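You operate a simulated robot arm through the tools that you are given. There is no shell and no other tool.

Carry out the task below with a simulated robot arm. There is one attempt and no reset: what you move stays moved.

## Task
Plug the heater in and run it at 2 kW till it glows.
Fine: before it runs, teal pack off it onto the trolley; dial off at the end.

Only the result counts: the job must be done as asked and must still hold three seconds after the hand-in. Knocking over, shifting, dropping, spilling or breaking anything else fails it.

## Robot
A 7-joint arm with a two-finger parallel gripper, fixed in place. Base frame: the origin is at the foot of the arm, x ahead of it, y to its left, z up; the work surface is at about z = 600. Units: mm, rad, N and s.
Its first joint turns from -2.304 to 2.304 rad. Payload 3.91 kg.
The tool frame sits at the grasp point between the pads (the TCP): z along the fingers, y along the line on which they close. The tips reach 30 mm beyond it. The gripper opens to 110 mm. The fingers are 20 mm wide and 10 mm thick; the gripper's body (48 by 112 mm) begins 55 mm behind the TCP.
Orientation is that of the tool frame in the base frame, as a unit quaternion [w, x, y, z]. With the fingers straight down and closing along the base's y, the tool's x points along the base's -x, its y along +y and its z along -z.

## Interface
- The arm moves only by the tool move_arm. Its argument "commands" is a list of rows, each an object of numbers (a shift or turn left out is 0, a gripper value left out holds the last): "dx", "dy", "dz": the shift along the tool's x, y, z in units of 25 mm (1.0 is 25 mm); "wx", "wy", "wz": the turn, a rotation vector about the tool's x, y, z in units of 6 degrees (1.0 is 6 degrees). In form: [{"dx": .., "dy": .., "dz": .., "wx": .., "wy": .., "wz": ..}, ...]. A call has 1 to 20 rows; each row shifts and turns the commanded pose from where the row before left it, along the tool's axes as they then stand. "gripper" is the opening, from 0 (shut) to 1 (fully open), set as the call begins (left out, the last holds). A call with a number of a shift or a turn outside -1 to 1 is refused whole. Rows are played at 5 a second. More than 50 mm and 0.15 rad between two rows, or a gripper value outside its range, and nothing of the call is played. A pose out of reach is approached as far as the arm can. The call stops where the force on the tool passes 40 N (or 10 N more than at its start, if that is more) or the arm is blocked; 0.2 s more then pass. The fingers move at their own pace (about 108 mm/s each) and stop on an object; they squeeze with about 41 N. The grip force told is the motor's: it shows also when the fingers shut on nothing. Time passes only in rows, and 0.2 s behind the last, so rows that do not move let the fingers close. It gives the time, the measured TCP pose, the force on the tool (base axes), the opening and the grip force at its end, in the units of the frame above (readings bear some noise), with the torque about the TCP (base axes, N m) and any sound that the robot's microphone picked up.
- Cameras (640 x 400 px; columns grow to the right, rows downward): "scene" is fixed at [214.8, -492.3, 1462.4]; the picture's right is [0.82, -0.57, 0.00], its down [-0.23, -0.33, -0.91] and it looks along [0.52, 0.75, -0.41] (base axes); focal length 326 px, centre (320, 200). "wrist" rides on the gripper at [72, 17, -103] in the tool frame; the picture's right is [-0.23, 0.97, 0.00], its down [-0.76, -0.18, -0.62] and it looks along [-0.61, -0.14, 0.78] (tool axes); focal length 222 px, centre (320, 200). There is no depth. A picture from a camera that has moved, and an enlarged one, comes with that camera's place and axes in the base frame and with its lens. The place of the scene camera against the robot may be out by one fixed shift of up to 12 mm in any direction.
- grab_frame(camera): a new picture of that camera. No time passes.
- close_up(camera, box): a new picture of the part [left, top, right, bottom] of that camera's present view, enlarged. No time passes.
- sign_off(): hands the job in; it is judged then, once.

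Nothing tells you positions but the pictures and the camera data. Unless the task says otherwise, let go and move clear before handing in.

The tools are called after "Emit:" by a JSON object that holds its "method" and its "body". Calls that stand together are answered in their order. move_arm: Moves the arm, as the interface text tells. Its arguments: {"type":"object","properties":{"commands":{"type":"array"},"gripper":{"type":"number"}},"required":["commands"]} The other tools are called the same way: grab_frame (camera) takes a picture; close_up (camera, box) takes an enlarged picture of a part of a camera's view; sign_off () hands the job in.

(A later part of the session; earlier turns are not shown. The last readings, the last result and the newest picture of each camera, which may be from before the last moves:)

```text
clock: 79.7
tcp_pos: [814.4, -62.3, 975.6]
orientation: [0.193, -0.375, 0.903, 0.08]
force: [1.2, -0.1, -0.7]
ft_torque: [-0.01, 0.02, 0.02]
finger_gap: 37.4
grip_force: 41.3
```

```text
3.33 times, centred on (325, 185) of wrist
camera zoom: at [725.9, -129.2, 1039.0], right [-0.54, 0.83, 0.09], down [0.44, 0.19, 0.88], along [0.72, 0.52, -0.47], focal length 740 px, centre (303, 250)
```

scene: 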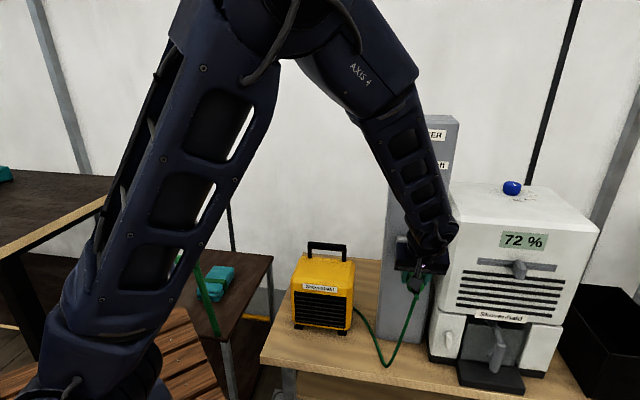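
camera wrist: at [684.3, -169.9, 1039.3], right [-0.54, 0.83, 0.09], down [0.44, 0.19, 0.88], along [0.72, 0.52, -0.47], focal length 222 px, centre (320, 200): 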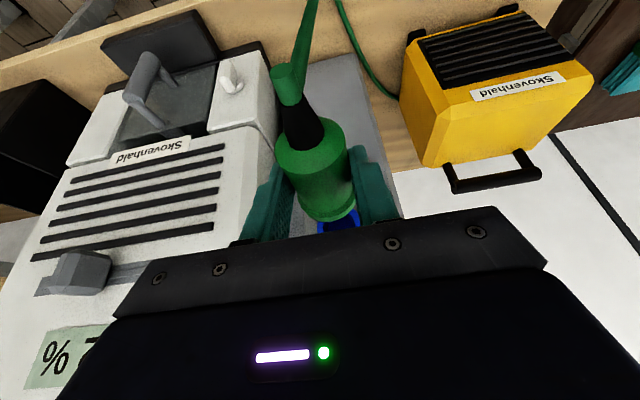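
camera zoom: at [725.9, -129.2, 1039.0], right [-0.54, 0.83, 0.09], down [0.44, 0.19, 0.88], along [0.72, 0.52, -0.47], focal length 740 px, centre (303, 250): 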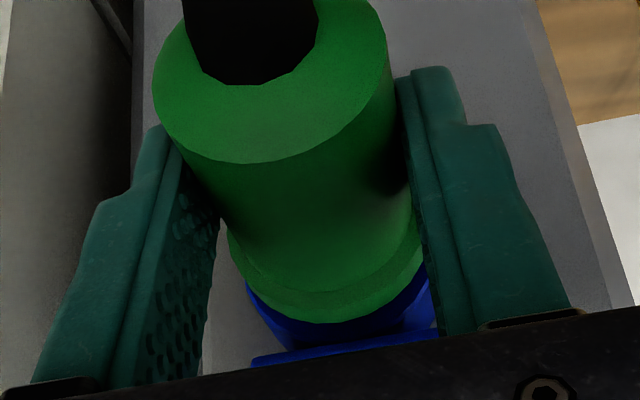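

Still free, with about 8 mm to the flange stop. I'll continue gently.

Emit:
{"method": "move_arm", "body": {"commands": [{"dx": -0.0914, "dz": 0.0407}, {"dx": -0.0914, "dz": 0.0407}, {}]}}

Emit:
{"method": "move_arm", "body": {"commands": [{"dx": -0.0731, "dz": 0.0325}, {}]}}

Emit:
{"method": "close_up", "body": {"camera": "wrist", "box": [255, 125, 395, 245]}}

```text
clock: 80.5
tcp_pos: [817.8, -58.4, 975.7]
orientation: [0.193, -0.375, 0.903, 0.08]
force: [-1.0, 0.0, -1.1]
ft_torque: [-0.01, -0.02, -0.01]
finger_gap: 37.4
grip_force: 40.8
```

```text
clock: 81.1
tcp_pos: [817.9, -57.5, 975.2]
orientation: [0.193, -0.376, 0.903, 0.08]
force: [-2.2, -1.5, -0.4]
ft_torque: [-0.01, -0.01, 0.0]
finger_gap: 37.5
grip_force: 40.9
```

```text
3.33 times, centred on (325, 185) of wrist
camera zoom: at [730.3, -124.1, 1039.0], right [-0.54, 0.83, 0.09], down [0.44, 0.19, 0.88], along [0.72, 0.52, -0.47], focal length 740 px, centre (303, 250)
```

zoom: 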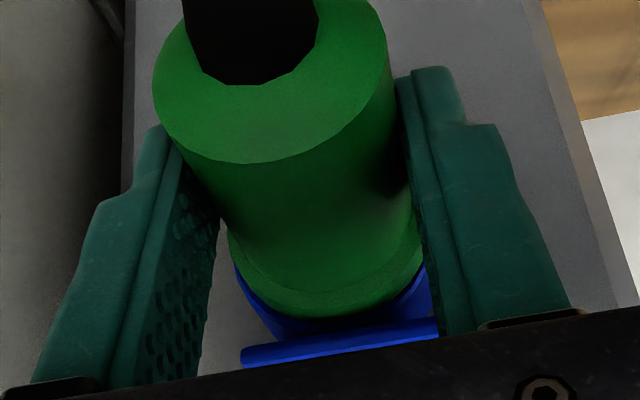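

A slight resistance of about 2.7 N has begun. I'll push on in 2 mm steps.

Emit:
{"method": "move_arm", "body": {"commands": [{"dx": -0.0731, "dz": 0.0325}, {}]}}

Emit:
{"method": "move_arm", "body": {"commands": [{"dx": -0.0731, "dz": 0.0325}, {}]}}

Emit:
{"method": "close_up", "body": {"camera": "wrist", "box": [255, 125, 395, 245]}}

```text
clock: 81.7
tcp_pos: [820.3, -56.5, 975.7]
orientation: [0.192, -0.376, 0.903, 0.08]
force: [-10.7, -9.4, 1.1]
ft_torque: [-0.16, 0.13, 0.02]
finger_gap: 37.6
grip_force: 41.3
```

```text
clock: 82.2
tcp_pos: [819.2, -56.5, 974.5]
orientation: [0.19, -0.374, 0.904, 0.08]
force: [-14.7, -5.5, 11.1]
ft_torque: [0.31, -0.2, 0.23]
finger_gap: 37.3
grip_force: 40.9
stopped in row 2: the force on the tool passed its limit at 41 N (the readings are from after the stop); the commanded pose is now the measured one
```

```text
3.33 times, centred on (325, 185) of wrist
camera zoom: at [731.7, -122.9, 1039.0], right [-0.54, 0.83, 0.09], down [0.44, 0.19, 0.88], along [0.72, 0.52, -0.47], focal length 740 px, centre (303, 250)
```

zoom: 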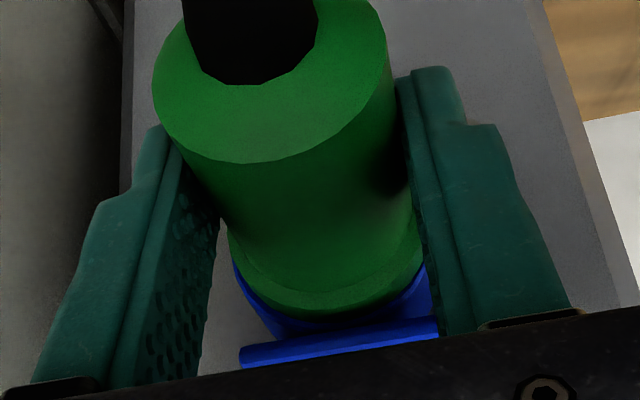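

The flange has reached the rim and travel matches the predicted 66 mm. I'll let it settle and read the residual force.

Emit:
{"method": "move_arm", "body": {"commands": [{}, {}]}}

Emit:
{"method": "close_up", "body": {"camera": "wrist", "box": [290, 185, 380, 245]}}

Emit:
{"method": "close_up", "body": {"camera": "scene", "box": [390, 220, 440, 300]}}

```text
clock: 82.8
tcp_pos: [820.2, -57.4, 974.7]
orientation: [0.192, -0.374, 0.904, 0.081]
force: [-18.4, -7.4, 9.6]
ft_torque: [0.18, -0.07, 0.17]
finger_gap: 37.4
grip_force: 41.2
```

```text
6.67 times, centred on (335, 215) of wrist
camera zoom: at [731.8, -123.0, 1038.8], right [-0.54, 0.84, 0.09], down [0.44, 0.19, 0.88], along [0.72, 0.52, -0.47], focal length 1481 px, centre (220, 100)
```

zoom: 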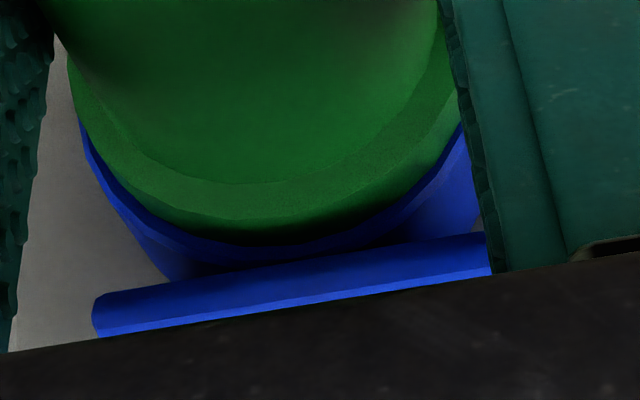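

```text
5.00 times, centred on (415, 260) of scene
camera zoom: at [214.8, -492.3, 1462.4], right [0.82, -0.57, 0.0], down [-0.23, -0.33, -0.91], along [0.52, 0.75, -0.41], focal length 1628 px, centre (-155, -100)
```

zoom: 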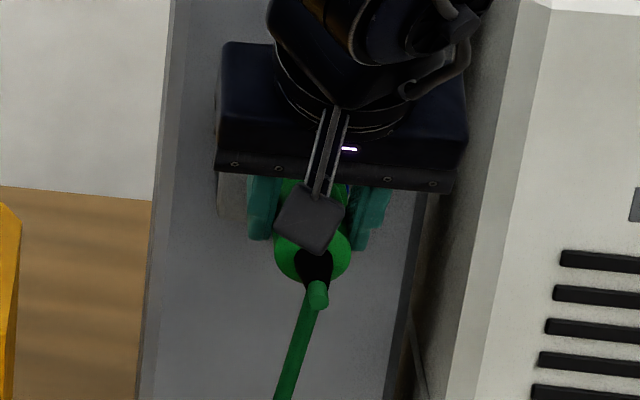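

The flange is seated concentric on the rim, but there's a small side load. I'll relax it (slightly left and up) and give one more gentle push.

Emit:
{"method": "move_arm", "body": {"commands": [{"dx": -0.01, "dy": 0.025, "dz": -0.02}, {}]}}

Emit:
{"method": "move_arm", "body": {"commands": [{"dx": -0.03, "dz": 0.0133}, {"dx": -0.03, "dz": 0.0133}, {}]}}

```text
clock: 83.4
tcp_pos: [819.9, -56.1, 975.5]
orientation: [0.192, -0.373, 0.904, 0.08]
force: [-8.5, -11.6, -7.0]
ft_torque: [-0.29, 0.23, -0.12]
finger_gap: 37.2
grip_force: 40.7
```

```text
clock: 84.2
tcp_pos: [819.2, -56.2, 974.9]
orientation: [0.19, -0.375, 0.904, 0.081]
force: [-12.3, -5.7, 9.5]
ft_torque: [0.34, -0.2, 0.17]
finger_gap: 37.5
grip_force: 40.5
stopped in row 3: the force on the tool passed its limit at 41 N (the readings are from after the stop); the commanded pose is now the measured one
```

It's at a hard stop, fully seated. I'll ease the load and open the fingers.

Emit:
{"method": "move_arm", "body": {"commands": [{"dx": 0.008, "dy": 0.01, "dz": -0.014}, {}, {}]}}

Emit:
{"method": "move_arm", "body": {"commands": [{}, {}, {}], "gripper": 0.55}}

Emit:
{"method": "close_up", "body": {"camera": "wrist", "box": [255, 125, 395, 245]}}

Emit:
{"method": "close_up", "body": {"camera": "scene", "box": [380, 220, 440, 300]}}

```text
clock: 85.0
tcp_pos: [820.2, -55.9, 973.8]
orientation: [0.191, -0.374, 0.904, 0.08]
force: [-6.7, -7.4, 6.2]
ft_torque: [0.16, -0.19, -0.07]
finger_gap: 37.3
grip_force: 40.8
```

```text
clock: 85.8
tcp_pos: [819.4, -56.1, 975.5]
orientation: [0.19, -0.374, 0.904, 0.08]
force: [-1.2, 0.3, -0.4]
ft_torque: [-0.02, 0.02, -0.02]
finger_gap: 60.6
grip_force: 0.1
```

```text
3.33 times, centred on (325, 185) of wrist
camera zoom: at [732.1, -122.3, 1038.6], right [-0.54, 0.84, 0.09], down [0.44, 0.19, 0.88], along [0.72, 0.52, -0.47], focal length 740 px, centre (303, 250)
```

zoom: 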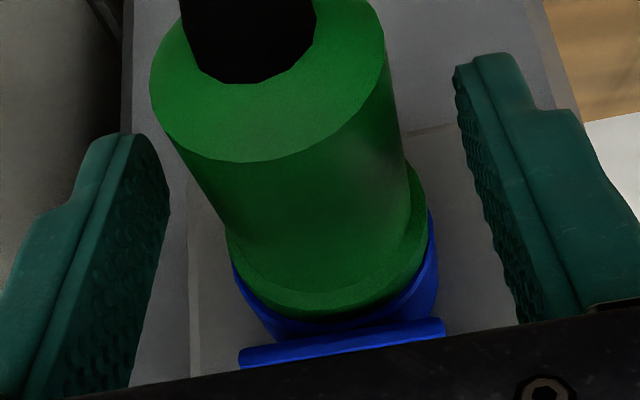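

```text
5.00 times, centred on (410, 260) of scene
camera zoom: at [214.8, -492.3, 1462.4], right [0.82, -0.57, 0.0], down [-0.23, -0.33, -0.91], along [0.52, 0.75, -0.41], focal length 1628 px, centre (-130, -100)
```

zoom: 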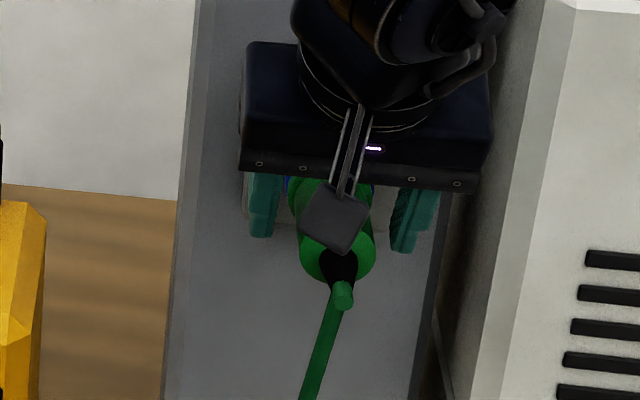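

The plug stays seated with the fingers open. I'll back away along the tool axis, then away from the column.

Emit:
{"method": "move_arm", "body": {"commands": [{"dz": -0.3}, {"dz": -0.5}, {"dz": -0.8}, {"dz": -0.8}, {"dx": 0.7308, "dz": -0.3254}, {"dx": 0.7308, "dz": -0.3254}, {"dx": 0.7308, "dz": -0.3254}, {"dx": 0.7308, "dz": -0.3254}, {"dx": 0.7308, "dz": -0.3254}, {"dx": 0.7308, "dz": -0.3254}, {}]}}

Emit:
{"method": "grab_frame", "body": {"camera": "wrist"}}

Emit:
{"method": "grab_frame", "body": {"camera": "scene"}}

```text
clock: 88.2
tcp_pos: [717.9, -157.2, 1029.9]
orientation: [0.189, -0.374, 0.904, 0.081]
force: [0.5, 0.2, -0.1]
ft_torque: [0.03, 0.0, 0.03]
finger_gap: 60.3
grip_force: 0.0
```

```text
taken
camera wrist: at [629.9, -224.6, 1094.2], right [-0.54, 0.84, 0.09], down [0.44, 0.19, 0.88], along [0.72, 0.52, -0.47], focal length 222 px, centre (320, 200)
```

wrist: 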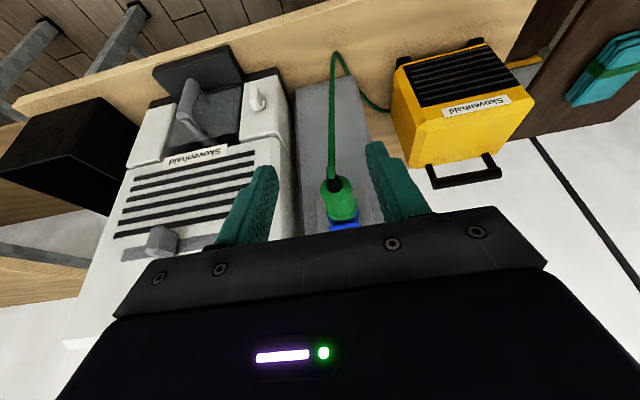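

```text
taken
```

scene: 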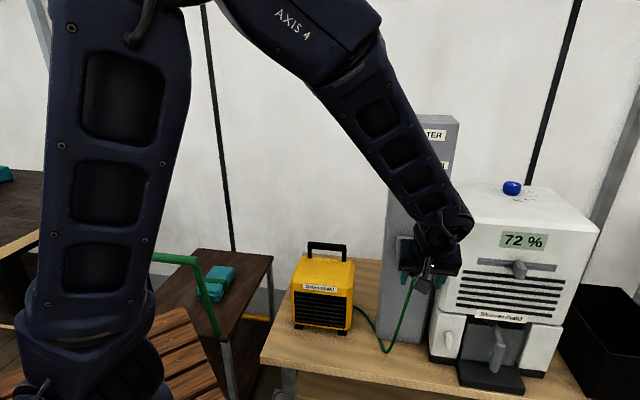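

The plug is firmly in and the cable hangs free. Next is the dial. I'll rise to dial height and swing the tool to point horizontally at the column.

Emit:
{"method": "move_arm", "body": {"commands": [{"dx": -0.374, "dz": -0.84}, {"dx": -0.374, "dz": -0.84}, {"dx": -0.374, "dz": -0.84}, {"dx": -0.374, "dz": -0.84}, {"dx": -0.374, "dz": -0.84}, {"dx": -0.374, "dz": -0.84}, {"wy": -1}, {"wy": -1}, {"wy": -1}, {"wy": -1}, {"wy": -1}, {"wy": -1}, {"wy": -1}, {"wy": -1}, {"wy": -1}, {"wy": -1}, {"wy": -1}, {}], "gripper": 0.66}}

Emit:
{"method": "grab_frame", "body": {"camera": "wrist"}}

Emit:
{"method": "grab_frame", "body": {"camera": "scene"}}

```text
clock: 92.0
tcp_pos: [719.1, -158.8, 1167.4]
orientation: [0.653, -0.269, 0.655, 0.27]
force: [-0.1, -0.1, -0.1]
ft_torque: [0.02, -0.02, -0.04]
finger_gap: 72.5
grip_force: 0.0
```

```text
taken
camera wrist: at [633.1, -221.1, 1093.9], right [-0.69, 0.69, 0.23], down [-0.31, -0.57, 0.76], along [0.66, 0.45, 0.61], focal length 222 px, centre (320, 200)
```

wrist: 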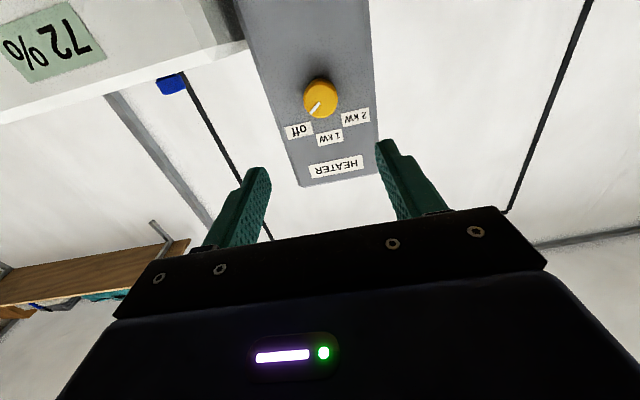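

```text
taken
```

scene: 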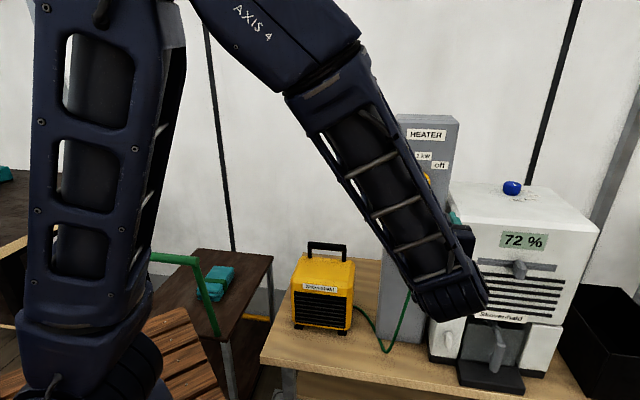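

The wrist camera sees the dial straight ahead, upside-down in the image. I'll zoom to measure its centre and pointer.

Emit:
{"method": "close_up", "body": {"camera": "wrist", "box": [260, 60, 390, 190]}}

```text
3.08 times, centred on (325, 125) of wrist
camera zoom: at [633.1, -221.1, 1093.9], right [-0.69, 0.69, 0.23], down [-0.31, -0.57, 0.76], along [0.66, 0.45, 0.61], focal length 684 px, centre (305, 431)
```

zoom: 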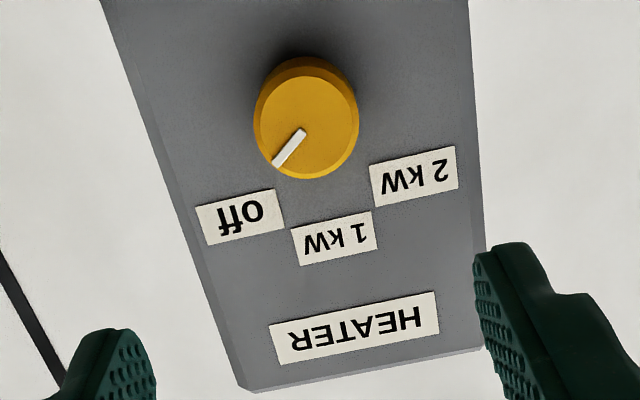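

Dial is nearly centred laterally and a little above the tool axis. I'll advance 80 mm and measure again to fix the depth.

Emit:
{"method": "move_arm", "body": {"commands": [{"dz": 0.8}, {"dz": 0.8}, {"dz": 0.8}, {"dz": 0.8}, {}]}}

Emit:
{"method": "grab_frame", "body": {"camera": "wrist"}}

Emit:
{"method": "close_up", "body": {"camera": "wrist", "box": [255, 80, 385, 210]}}

```text
clock: 93.2
tcp_pos: [775.7, -102.4, 1167.5]
orientation: [0.652, -0.27, 0.654, 0.271]
force: [-0.4, 0.0, 0.9]
ft_torque: [0.02, 0.0, 0.01]
finger_gap: 72.8
grip_force: 0.1
```

```text
taken
camera wrist: at [690.6, -164.7, 1093.8], right [-0.69, 0.69, 0.23], down [-0.31, -0.57, 0.76], along [0.66, 0.45, 0.6], focal length 222 px, centre (320, 200)
```

wrist: 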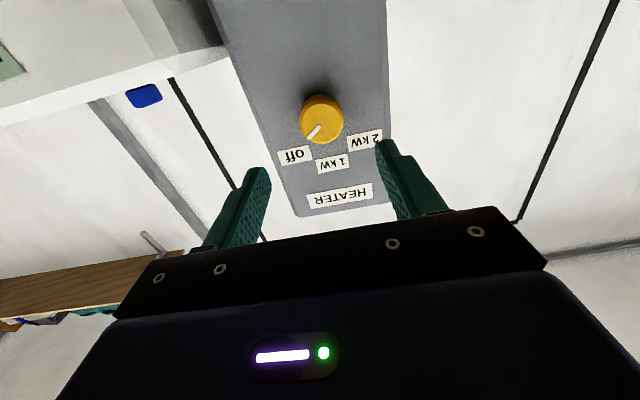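

```text
3.08 times, centred on (320, 145) of wrist
camera zoom: at [690.6, -164.7, 1093.8], right [-0.69, 0.69, 0.23], down [-0.31, -0.57, 0.76], along [0.66, 0.45, 0.6], focal length 684 px, centre (320, 369)
```

zoom: 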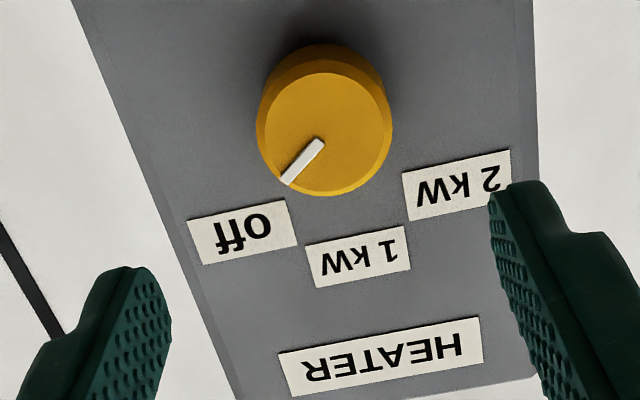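

The dial is 44.5 mm across, protrudes about 18.5 mm, and lies 121 mm ahead and 6.5 mm above the tool axis. The pointer sits about 52° right of vertical and 2 kW is at about 50° left. I'll centre on the axis, pre-rotate clockwise about 51°, and approach.

Emit:
{"method": "move_arm", "body": {"commands": [{"dx": -0.26}, {"wz": 0.85}, {"wz": 0.85}, {"wz": 0.85}, {"wz": 0.85}, {"wz": 0.85}, {"wz": 0.85}, {"wz": 0.85}, {"wz": 0.85}, {"wz": 0.85}, {"wz": 0.85}, {}]}}

Emit:
{"method": "grab_frame", "body": {"camera": "wrist"}}

Emit:
{"method": "grab_frame", "body": {"camera": "scene"}}

```text
clock: 95.8
tcp_pos: [775.6, -101.6, 1173.2]
orientation: [0.471, 0.039, 0.707, 0.525]
force: [0.8, 0.9, -0.4]
ft_torque: [0.0, 0.04, 0.0]
finger_gap: 72.7
grip_force: 0.0
```

```text
taken
camera wrist: at [655.1, -128.8, 1140.7], right [-0.3, 0.31, 0.9], down [0.06, -0.94, 0.34], along [0.95, 0.16, 0.27], focal length 222 px, centre (320, 200)
```

wrist: 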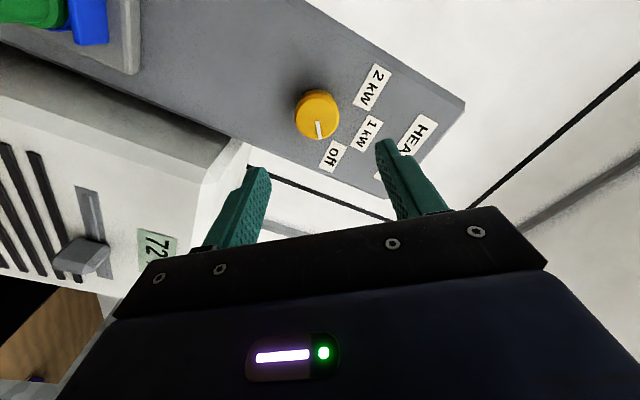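

```text
taken
```

scene: 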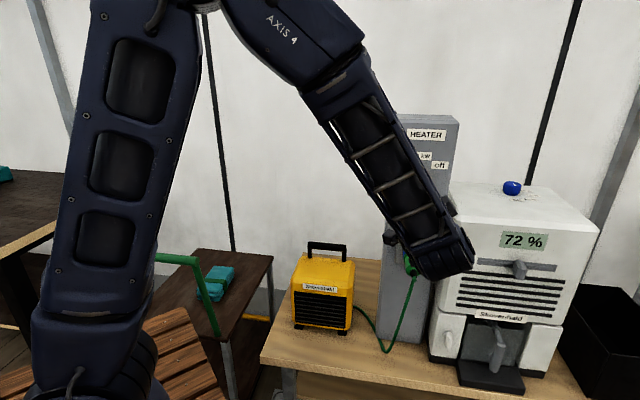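

Emit:
{"method": "close_up", "body": {"camera": "wrist", "box": [260, 60, 390, 190]}}

```text
3.08 times, centred on (325, 125) of wrist
camera zoom: at [655.1, -128.8, 1140.7], right [-0.3, 0.31, 0.9], down [0.06, -0.94, 0.34], along [0.95, 0.16, 0.27], focal length 684 px, centre (305, 431)
```

zoom: 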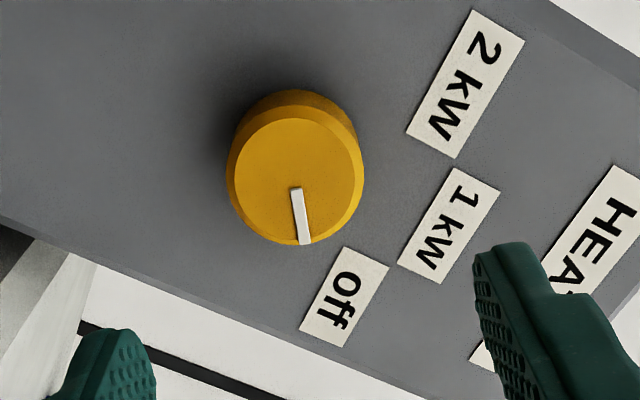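

Comparing the two views, the dial axis is about 3 mm below where I'm centred. I'll correct that, then advance to just short of the knob.

Emit:
{"method": "move_arm", "body": {"commands": [{"dx": 0.114, "dy": -0.083}, {"dz": 0.75}, {"dz": 0.75}, {"dz": 0.75}, {"dz": 0.6}, {}]}}

Emit:
{"method": "grab_frame", "body": {"camera": "wrist"}}

Emit:
{"method": "close_up", "body": {"camera": "wrist", "box": [240, 100, 410, 240]}}

```text
clock: 97.2
tcp_pos: [824.4, -50.9, 1170.3]
orientation: [0.472, 0.038, 0.707, 0.525]
force: [-0.2, -0.5, -0.6]
ft_torque: [0.01, 0.0, 0.01]
finger_gap: 72.9
grip_force: 0.1
```

```text
taken
camera wrist: at [704.8, -78.2, 1136.6], right [-0.3, 0.31, 0.9], down [0.06, -0.94, 0.34], along [0.95, 0.16, 0.27], focal length 222 px, centre (320, 200)
```

wrist: 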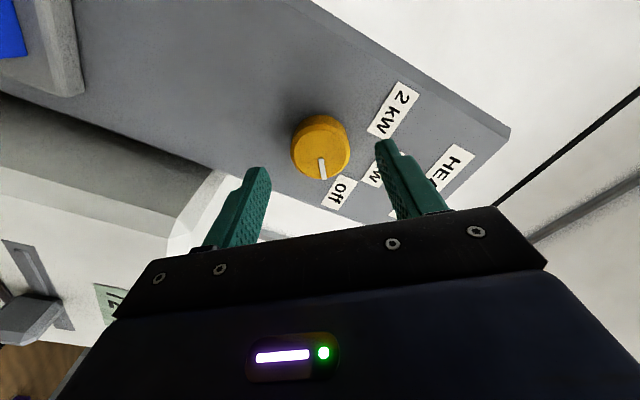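

```text
2.86 times, centred on (325, 170) of wrist
camera zoom: at [704.8, -78.2, 1136.6], right [-0.3, 0.31, 0.9], down [0.06, -0.94, 0.34], along [0.95, 0.16, 0.27], focal length 635 px, centre (306, 286)
```

zoom: 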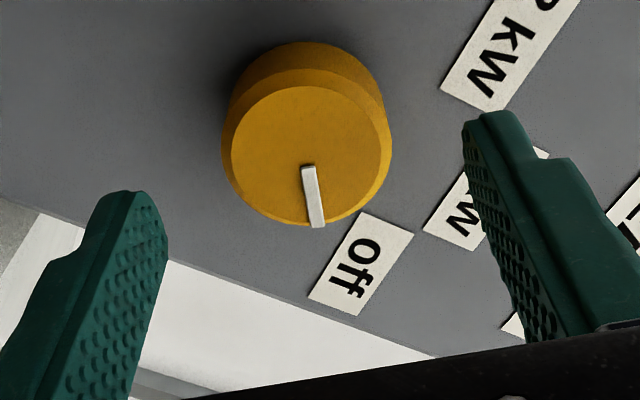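

The dial is now on the tool axis to within 1 mm. I'll advance the tips over the knob.

Emit:
{"method": "move_arm", "body": {"commands": [{"dz": 0.4}, {"dz": 0.4}, {"dz": 0.36}, {}]}}

Emit:
{"method": "grab_frame", "body": {"camera": "wrist"}}

Emit:
{"method": "close_up", "body": {"camera": "wrist", "box": [240, 110, 410, 240]}}

```text
clock: 98.2
tcp_pos: [844.4, -29.7, 1169.5]
orientation: [0.472, 0.037, 0.707, 0.526]
force: [0.0, -0.3, 0.2]
ft_torque: [0.02, 0.02, 0.0]
finger_gap: 72.4
grip_force: 0.1
```

```text
taken
camera wrist: at [724.8, -57.1, 1136.4], right [-0.3, 0.31, 0.9], down [0.06, -0.94, 0.34], along [0.95, 0.16, 0.27], focal length 222 px, centre (320, 200)
```

wrist: 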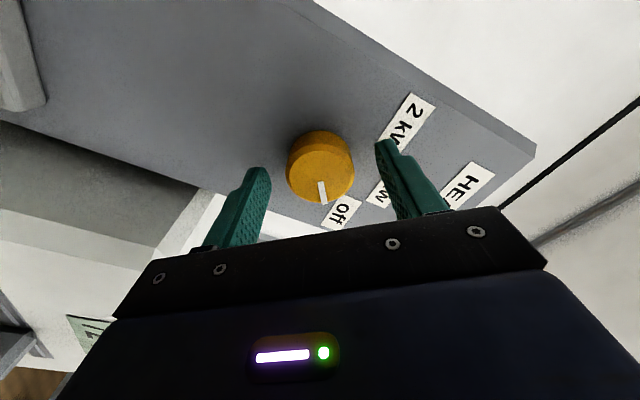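

```text
3.08 times, centred on (325, 175) of wrist
camera zoom: at [724.8, -57.1, 1136.4], right [-0.3, 0.31, 0.9], down [0.06, -0.94, 0.34], along [0.95, 0.16, 0.27], focal length 684 px, centre (305, 277)
```

zoom: 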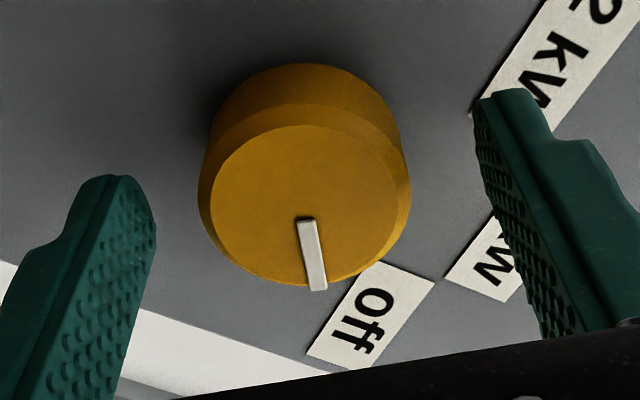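

Tips overlap the knob by about 12 mm. Closing on it.

Emit:
{"method": "move_arm", "body": {"commands": [{}, {}, {}], "gripper": 0}}

Emit:
{"method": "close_up", "body": {"camera": "wrist", "box": [240, 110, 410, 240]}}

```text
clock: 99.0
tcp_pos: [845.6, -30.5, 1169.2]
orientation: [0.471, 0.039, 0.707, 0.526]
force: [4.9, -0.7, -3.5]
ft_torque: [0.22, -0.24, 0.08]
finger_gap: 43.5
grip_force: 45.5
```

```text
3.08 times, centred on (325, 175) of wrist
camera zoom: at [725.0, -57.2, 1136.0], right [-0.3, 0.31, 0.9], down [0.06, -0.94, 0.34], along [0.95, 0.16, 0.27], focal length 684 px, centre (305, 277)
```

zoom: 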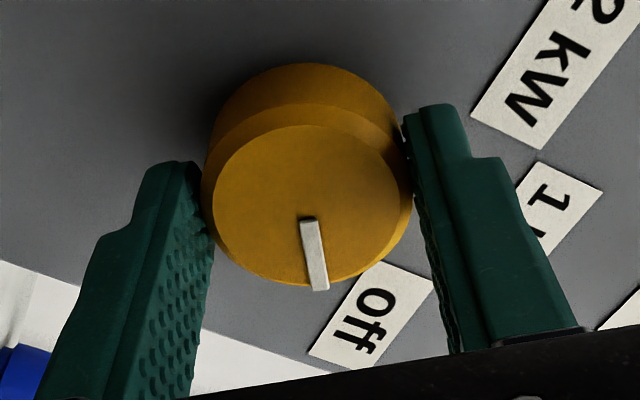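

Gripped with only small side loads. I'll begin turning counter-clockwise and check that the knob follows.

Emit:
{"method": "move_arm", "body": {"commands": [{"wz": -0.5}, {"wz": -0.5}, {"wz": -0.5}, {"wz": -0.5}, {}]}}

Emit:
{"method": "close_up", "body": {"camera": "wrist", "box": [240, 110, 410, 240]}}

```text
clock: 100.2
tcp_pos: [844.9, -29.3, 1168.6]
orientation: [0.524, -0.035, 0.708, 0.472]
force: [-2.3, -3.0, -12.2]
ft_torque: [0.02, -0.01, 0.48]
finger_gap: 43.3
grip_force: 44.8
```

```text
3.08 times, centred on (325, 175) of wrist
camera zoom: at [730.9, -63.3, 1122.6], right [-0.43, 0.43, 0.79], down [0.0, -0.88, 0.48], along [0.9, 0.2, 0.38], focal length 684 px, centre (305, 277)
```

zoom: 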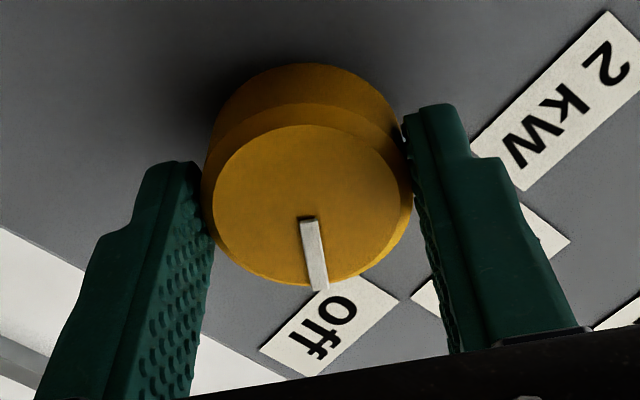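

The knob follows the gripper. Continuing the turn in stages.

Emit:
{"method": "move_arm", "body": {"commands": [{"wz": -0.6}, {"wz": -0.6}, {"wz": -0.6}, {"wz": -0.6}, {"wz": -0.6}, {}]}}

Emit:
{"method": "close_up", "body": {"camera": "wrist", "box": [240, 110, 410, 240]}}

Emit:
{"method": "grab_frame", "body": {"camera": "scene"}}

```text
clock: 101.6
tcp_pos: [845.7, -30.4, 1169.9]
orientation: [0.592, -0.146, 0.693, 0.385]
force: [5.5, -6.3, -15.3]
ft_torque: [0.08, -0.05, -0.09]
finger_gap: 43.8
grip_force: 45.0
```

```text
3.08 times, centred on (325, 175) of wrist
camera zoom: at [743.1, -75.5, 1106.5], right [-0.58, 0.59, 0.56], down [-0.13, -0.75, 0.65], along [0.8, 0.3, 0.51], focal length 684 px, centre (305, 277)
```

zoom: 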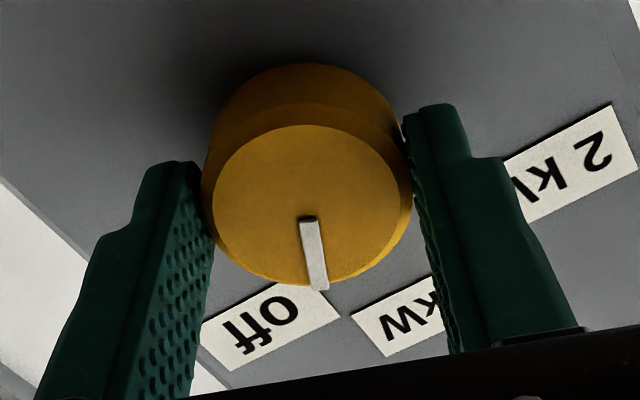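

```text
taken
```

scene: 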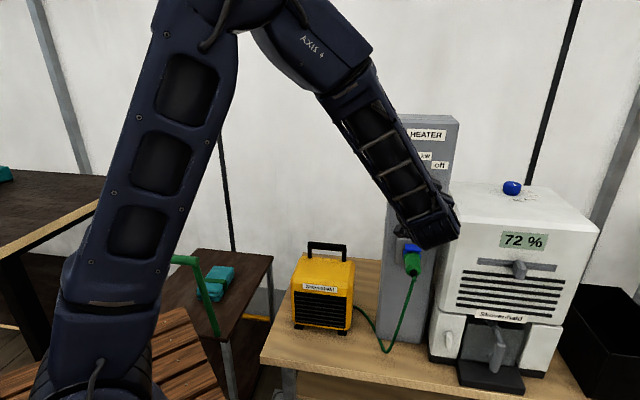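

Pointer now about 22° right of vertical, still following. I'll ease the side load slightly and keep turning.

Emit:
{"method": "move_arm", "body": {"commands": [{"dx": 0.0144, "dy": -0.018, "wz": -0.6}, {"wz": -0.6}, {"wz": -0.6}, {"wz": -0.6}, {"wz": -0.6}, {}]}}

Emit:
{"method": "move_arm", "body": {"commands": [{"wz": -0.6}, {"wz": -0.6}, {"wz": -0.6}, {"wz": -0.6}, {"wz": -0.6}, {}]}}

Emit:
{"method": "close_up", "body": {"camera": "wrist", "box": [240, 110, 410, 240]}}

Emit:
{"method": "grab_frame", "body": {"camera": "scene"}}

```text
clock: 103.0
tcp_pos: [845.9, -30.7, 1167.5]
orientation: [0.644, -0.254, 0.661, 0.288]
force: [1.0, -3.0, -18.1]
ft_torque: [-0.39, 0.35, 0.49]
finger_gap: 43.8
grip_force: 44.5
```

```text
clock: 104.4
tcp_pos: [846.7, -30.1, 1168.9]
orientation: [0.682, -0.353, 0.614, 0.183]
force: [-14.1, -10.8, -24.0]
ft_torque: [-0.51, 0.52, 0.34]
finger_gap: 43.5
grip_force: 44.7
```

```text
3.08 times, centred on (325, 175) of wrist
camera zoom: at [774.9, -107.5, 1093.6], right [-0.71, 0.71, -0.03], down [-0.46, -0.42, 0.78], along [0.54, 0.57, 0.62], focal length 684 px, centre (305, 277)
```

zoom: 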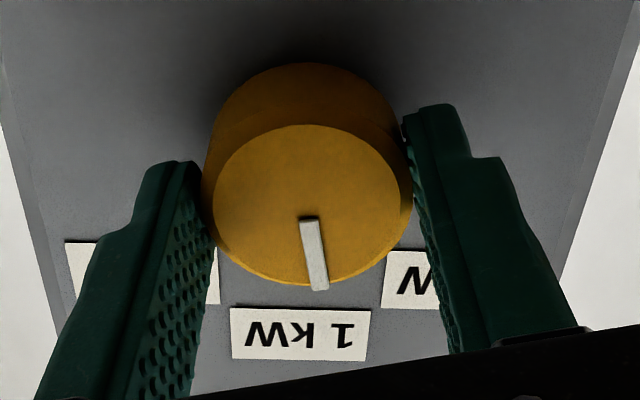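

```text
taken
```

scene: 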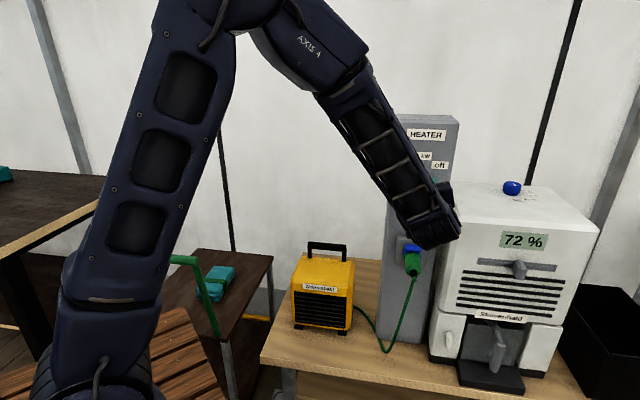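

Pointer is past 1 kW. I'll relieve the growing side force a little and continue toward 2 kW.

Emit:
{"method": "move_arm", "body": {"commands": [{"dx": 0.0386, "dy": 0.0104, "dz": -0.02}, {}]}}

Emit:
{"method": "move_arm", "body": {"commands": [{"wz": -0.5}, {"wz": -0.5}, {"wz": -0.5}, {"wz": -0.5}, {"wz": -0.5}, {"wz": -0.5}, {}]}}

Emit:
{"method": "close_up", "body": {"camera": "wrist", "box": [240, 110, 410, 240]}}

```text
clock: 105.0
tcp_pos: [845.5, -31.5, 1168.2]
orientation: [0.682, -0.353, 0.614, 0.184]
force: [-7.4, -6.5, -17.4]
ft_torque: [-0.61, 0.6, 0.19]
finger_gap: 43.5
grip_force: 45.0
```

```text
clock: 106.2
tcp_pos: [845.8, -31.2, 1168.6]
orientation: [0.701, -0.427, 0.563, 0.098]
force: [8.5, 10.5, -2.7]
ft_torque: [-0.06, 0.05, -1.15]
finger_gap: 43.2
grip_force: 45.0
stopped in row 6: the force on the tool passed its limit at 56 N (the readings are from after the stop); the commanded pose is now the measured one
```

```text
3.08 times, centred on (325, 175) of wrist
camera zoom: at [788.1, -121.1, 1095.9], right [-0.68, 0.68, -0.28], down [-0.59, -0.29, 0.75], along [0.43, 0.68, 0.6], focal length 684 px, centre (305, 277)
```

zoom: 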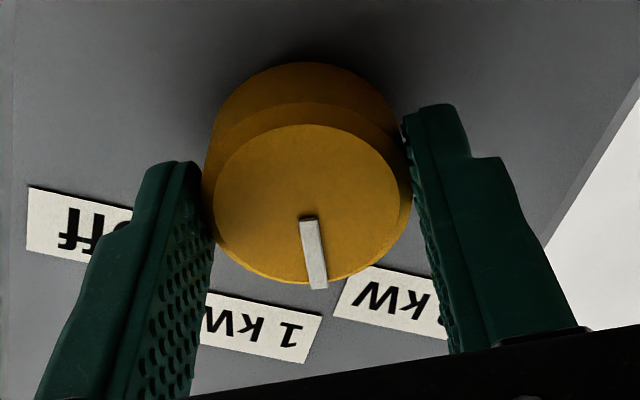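

It stopped about midway between 1 kW and 2 kW, possibly at a detent ridge. The load has relaxed, so I'll continue in smaller steps.

Emit:
{"method": "move_arm", "body": {"commands": [{"wz": -0.3}, {"wz": -0.3}, {"wz": -0.3}, {}]}}

Emit:
{"method": "close_up", "body": {"camera": "wrist", "box": [240, 110, 410, 240]}}

Emit:
{"method": "grab_frame", "body": {"camera": "scene"}}

```text
clock: 107.2
tcp_pos: [846.0, -31.4, 1168.1]
orientation: [0.704, -0.453, 0.543, 0.065]
force: [7.0, 16.0, -1.0]
ft_torque: [0.01, -0.04, -0.23]
finger_gap: 43.6
grip_force: 44.8
```

```text
3.08 times, centred on (325, 175) of wrist
camera zoom: at [792.7, -125.9, 1098.4], right [-0.66, 0.66, -0.37], down [-0.64, -0.24, 0.73], along [0.39, 0.71, 0.58], focal length 684 px, centre (305, 277)
```

zoom: 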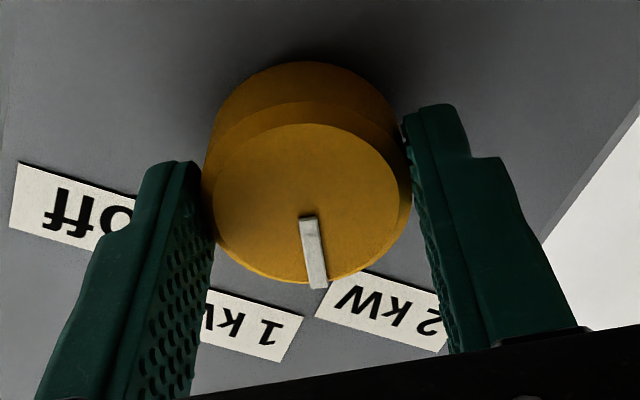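

```text
taken
```

scene: 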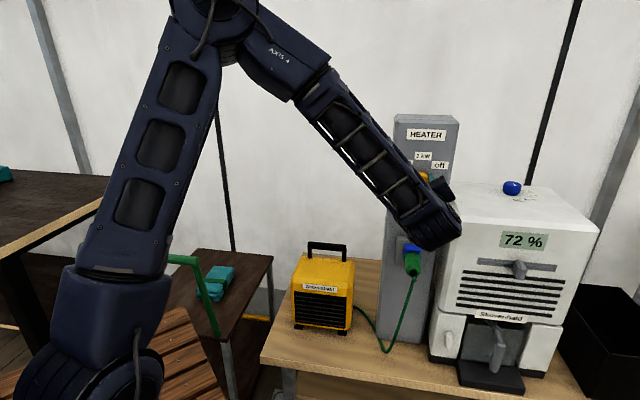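

Turning again, pointer about 34° left. Another 16° or so to go to 2 kW.

Emit:
{"method": "move_arm", "body": {"commands": [{"dz": 0.02, "wz": -0.3}, {"wz": -0.3}, {"wz": -0.3}, {"wz": -0.3}, {}]}}

Emit:
{"method": "close_up", "body": {"camera": "wrist", "box": [240, 110, 410, 240]}}

```text
clock: 108.4
tcp_pos: [846.5, -31.2, 1170.1]
orientation: [0.706, -0.487, 0.513, 0.02]
force: [10.5, 19.9, -0.4]
ft_torque: [0.14, -0.17, -0.26]
finger_gap: 43.8
grip_force: 44.8
```

```text
3.08 times, centred on (325, 175) of wrist
camera zoom: at [798.7, -131.9, 1102.5], right [-0.62, 0.62, -0.48], down [-0.71, -0.18, 0.69], along [0.34, 0.76, 0.55], focal length 684 px, centre (305, 277)
```

zoom: 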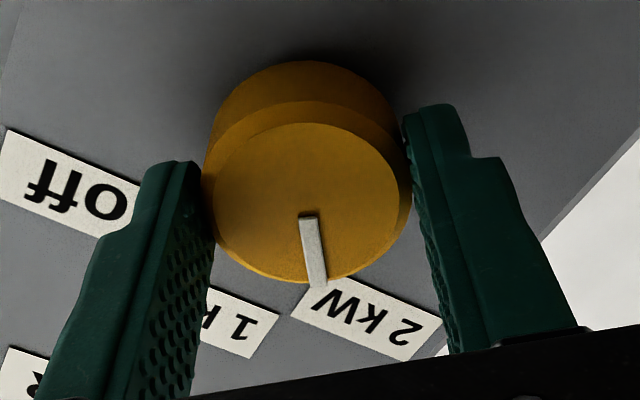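

Emit:
{"method": "move_arm", "body": {"commands": [{"dz": 0.02, "wz": -0.3}, {"wz": -0.3}, {"wz": -0.3}, {"wz": -0.3}, {}]}}

Emit:
{"method": "close_up", "body": {"camera": "wrist", "box": [240, 110, 410, 240]}}

Emit:
{"method": "close_up", "body": {"camera": "scene", "box": [280, 230, 370, 340]}}

```text
clock: 109.6
tcp_pos: [846.2, -32.2, 1169.3]
orientation: [0.708, -0.516, 0.482, -0.026]
force: [-4.5, 15.0, 0.9]
ft_torque: [-0.25, 0.19, 0.69]
finger_gap: 43.5
grip_force: 45.2
```

```text
3.08 times, centred on (325, 175) of wrist
camera zoom: at [804.4, -137.6, 1107.7], right [-0.57, 0.57, -0.59], down [-0.77, -0.12, 0.63], along [0.29, 0.81, 0.51], focal length 684 px, centre (305, 277)
```

zoom: 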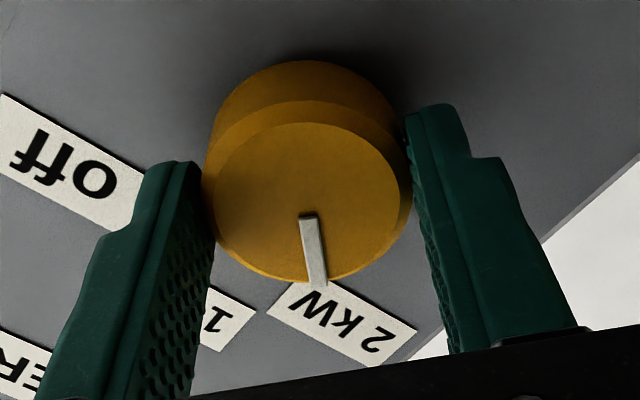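

```text
3.64 times, centred on (325, 285) of scene
camera zoom: at [214.8, -492.3, 1462.4], right [0.82, -0.57, 0.0], down [-0.23, -0.33, -0.91], along [0.52, 0.75, -0.41], focal length 1184 px, centre (302, -109)
```

zoom: 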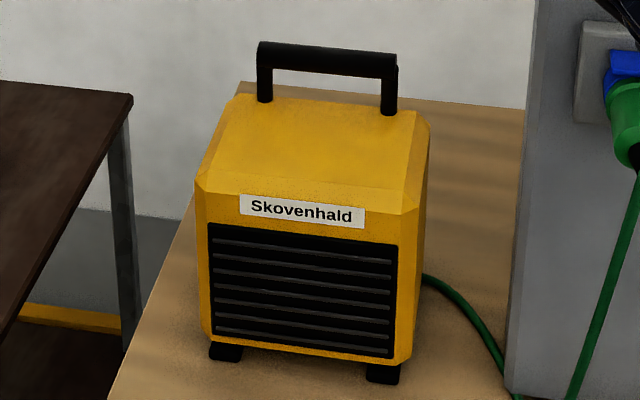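

The knob has turned about 99°, with no glow yet. At "off" the pointer sat about 7° beyond its label's centre, so the mirrored 2 kW position should be a few degrees further. Turning on gently.

Emit:
{"method": "move_arm", "body": {"commands": [{"wz": -0.25}, {"wz": -0.25}, {"wz": -0.25}, {}]}}

Emit:
{"method": "close_up", "body": {"camera": "wrist", "box": [240, 110, 410, 240]}}

Emit:
{"method": "close_up", "body": {"camera": "scene", "box": [280, 230, 370, 340]}}

```text
clock: 110.6
tcp_pos: [847.3, -31.8, 1168.6]
orientation: [0.705, -0.535, 0.462, -0.053]
force: [3.4, 9.5, 3.0]
ft_torque: [-0.22, 0.18, 0.15]
finger_gap: 43.5
grip_force: 45.2
```

```text
3.08 times, centred on (325, 175) of wrist
camera zoom: at [807.5, -140.9, 1111.4], right [-0.54, 0.54, -0.65], down [-0.8, -0.08, 0.6], along [0.27, 0.84, 0.48], focal length 684 px, centre (305, 277)
```

zoom: 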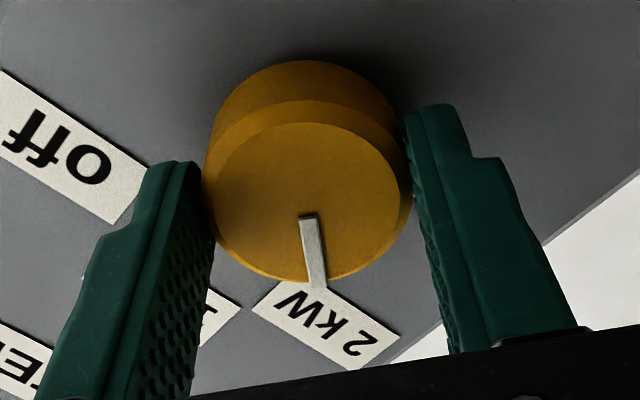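

```text
3.64 times, centred on (325, 285) of scene
camera zoom: at [214.8, -492.3, 1462.4], right [0.82, -0.57, 0.0], down [-0.23, -0.33, -0.91], along [0.52, 0.75, -0.41], focal length 1184 px, centre (302, -109)
```

zoom: 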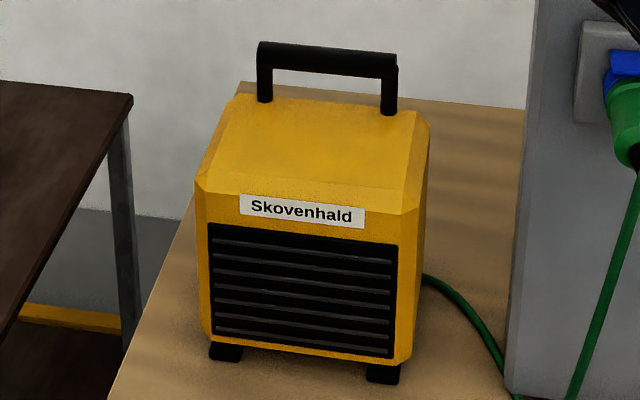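

The pointer now aims at the centre of the 2 kW label. I'll hold and wait a few seconds to see whether the heater warms.

Emit:
{"method": "move_arm", "body": {"commands": [{}, {}, {}, {}, {}, {}, {}, {}, {}, {}, {}, {}, {}, {}, {}, {}, {}, {}, {}, {}]}}

Emit:
{"method": "close_up", "body": {"camera": "scene", "box": [280, 230, 370, 340]}}

```text
clock: 114.8
tcp_pos: [845.9, -30.6, 1169.0]
orientation: [0.705, -0.536, 0.461, -0.053]
force: [6.4, 0.4, 6.1]
ft_torque: [-0.14, 0.13, 0.13]
finger_gap: 43.5
grip_force: 44.8
```

```text
3.64 times, centred on (325, 285) of scene
camera zoom: at [214.8, -492.3, 1462.4], right [0.82, -0.57, 0.0], down [-0.23, -0.33, -0.91], along [0.52, 0.75, -0.41], focal length 1184 px, centre (302, -109)
```

zoom: 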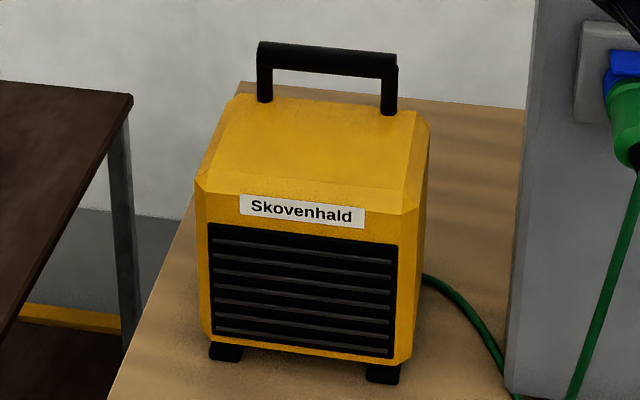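

No glow yet. I'll check the plug's seating from the scene camera and turn the dial the last few degrees.

Emit:
{"method": "close_up", "body": {"camera": "scene", "box": [385, 225, 445, 290]}}

Emit:
{"method": "move_arm", "body": {"commands": [{"wz": -0.2}, {"wz": -0.2}, {"wz": -0.2}, {}]}}

Emit:
{"method": "close_up", "body": {"camera": "wrist", "box": [240, 110, 410, 240]}}

```text
6.15 times, centred on (415, 258) of scene
camera zoom: at [214.8, -492.3, 1462.4], right [0.82, -0.57, 0.0], down [-0.23, -0.33, -0.91], along [0.52, 0.75, -0.41], focal length 2004 px, centre (-265, -154)
```

zoom: 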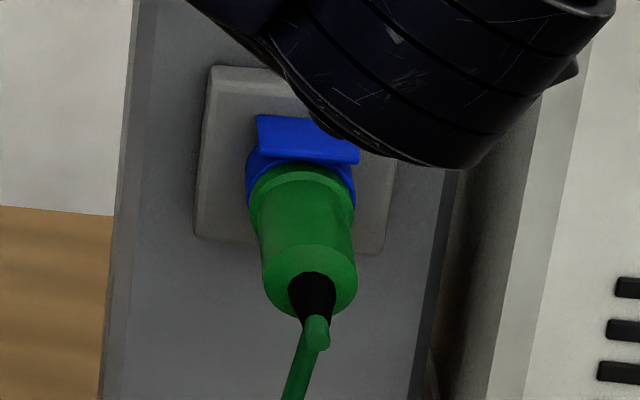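

```text
clock: 115.8
tcp_pos: [846.3, -32.5, 1169.5]
orientation: [0.704, -0.55, 0.444, -0.075]
force: [-0.5, -1.0, 5.2]
ft_torque: [-0.12, 0.04, 0.25]
finger_gap: 43.6
grip_force: 44.7
```

```text
3.08 times, centred on (325, 175) of wrist
camera zoom: at [810.1, -143.4, 1114.5], right [-0.51, 0.51, -0.69], down [-0.82, -0.06, 0.56], along [0.25, 0.86, 0.45], focal length 684 px, centre (305, 277)
```

zoom: 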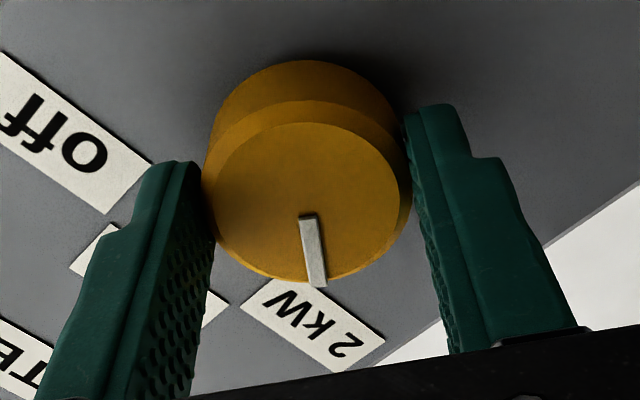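

The plug looks properly seated. The pointer is now mirrored to its "off" position, so I'll wait and look again.

Emit:
{"method": "move_arm", "body": {"commands": [{}, {}, {}, {}, {}, {}, {}, {}, {}, {}, {}, {}, {}, {}, {}, {}, {}, {}, {}, {}]}}

Emit:
{"method": "close_up", "body": {"camera": "scene", "box": [280, 230, 370, 340]}}

```text
clock: 120.0
tcp_pos: [845.5, -33.1, 1169.4]
orientation: [0.704, -0.549, 0.444, -0.075]
force: [-13.3, -1.5, -9.9]
ft_torque: [-0.35, 0.26, 0.4]
finger_gap: 43.3
grip_force: 45.0
```

```text
3.64 times, centred on (325, 285) of scene
camera zoom: at [214.8, -492.3, 1462.4], right [0.82, -0.57, 0.0], down [-0.23, -0.33, -0.91], along [0.52, 0.75, -0.41], focal length 1184 px, centre (302, -109)
```

zoom: 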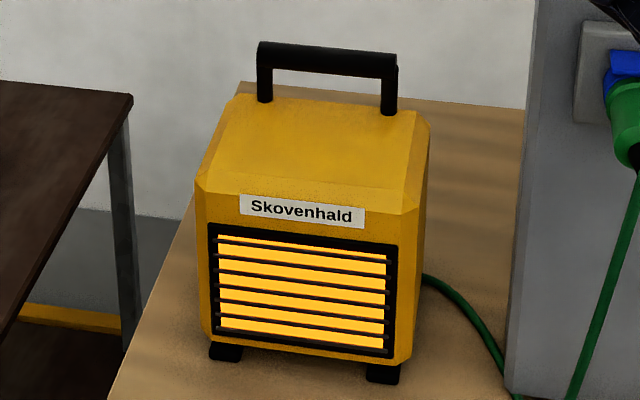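

The heater is glowing at 2 kW. Now I'll turn the dial back clockwise to off, in stages, watching the side forces.

Emit:
{"method": "move_arm", "body": {"commands": [{"wz": 0.5}, {"wz": 0.5}, {"wz": 0.5}, {"wz": 0.5}, {}]}}

Emit:
{"method": "move_arm", "body": {"commands": [{"wz": 0.5}, {"wz": 0.5}, {"wz": 0.5}, {"wz": 0.5}, {}]}}

Emit:
{"method": "close_up", "body": {"camera": "wrist", "box": [240, 110, 410, 240]}}

```text
clock: 121.2
tcp_pos: [845.3, -33.0, 1169.4]
orientation: [0.708, -0.5, 0.5, -0.002]
force: [-10.8, -0.3, -6.4]
ft_torque: [-0.16, 0.14, 0.87]
finger_gap: 43.7
grip_force: 45.3
```

```text
clock: 122.4
tcp_pos: [845.9, -30.6, 1169.6]
orientation: [0.703, -0.445, 0.549, 0.074]
force: [-34.1, 2.8, -16.5]
ft_torque: [0.22, -0.26, 0.92]
finger_gap: 43.5
grip_force: 45.3
```

```text
3.08 times, centred on (325, 175) of wrist
camera zoom: at [791.4, -124.5, 1097.8], right [-0.67, 0.66, -0.34], down [-0.63, -0.25, 0.74], along [0.4, 0.7, 0.59], focal length 684 px, centre (305, 277)
```

zoom: 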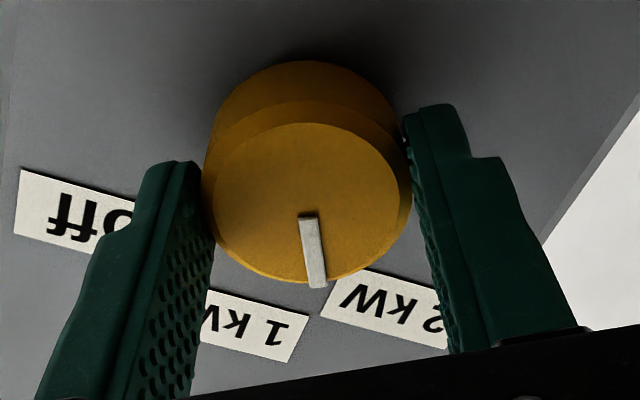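

The load is building sideways, so I'll shift the tool to follow the knob axis before continuing.

Emit:
{"method": "move_arm", "body": {"commands": [{"dx": 0.002, "dy": 0.049, "dz": -0.02}, {}]}}

```text
clock: 123.0
tcp_pos: [844.8, -31.2, 1169.8]
orientation: [0.704, -0.446, 0.548, 0.072]
force: [-4.3, 0.9, -0.8]
ft_torque: [-0.68, 0.66, 0.16]
finger_gap: 43.6
grip_force: 45.1
```

Load relieved to about 4 N. Continuing clockwise.

Emit:
{"method": "move_arm", "body": {"commands": [{"wz": 0.5}, {"wz": 0.5}, {"wz": 0.5}, {"wz": 0.5}, {}]}}

Emit:
{"method": "move_arm", "body": {"commands": [{"wz": 0.5}, {"wz": 0.5}, {"wz": 0.5}, {}]}}

Emit:
{"method": "close_up", "body": {"camera": "wrist", "box": [240, 110, 410, 240]}}

```text
clock: 124.2
tcp_pos: [847.2, -31.5, 1169.1]
orientation: [0.692, -0.386, 0.592, 0.147]
force: [12.9, 0.4, 9.8]
ft_torque: [0.13, -0.09, 0.3]
finger_gap: 43.4
grip_force: 44.8
```

```text
clock: 125.2
tcp_pos: [847.0, -31.5, 1168.7]
orientation: [0.679, -0.337, 0.621, 0.201]
force: [5.8, 5.0, 13.7]
ft_torque: [0.6, -0.6, -0.23]
finger_gap: 43.4
grip_force: 45.0
```

```text
3.08 times, centred on (325, 175) of wrist
camera zoom: at [772.1, -105.2, 1093.1], right [-0.71, 0.71, 0.02], down [-0.43, -0.45, 0.78], along [0.56, 0.54, 0.62], focal length 684 px, centre (305, 277)
```

zoom: 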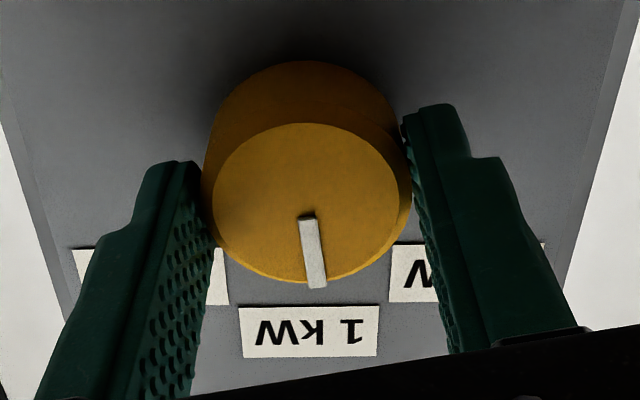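

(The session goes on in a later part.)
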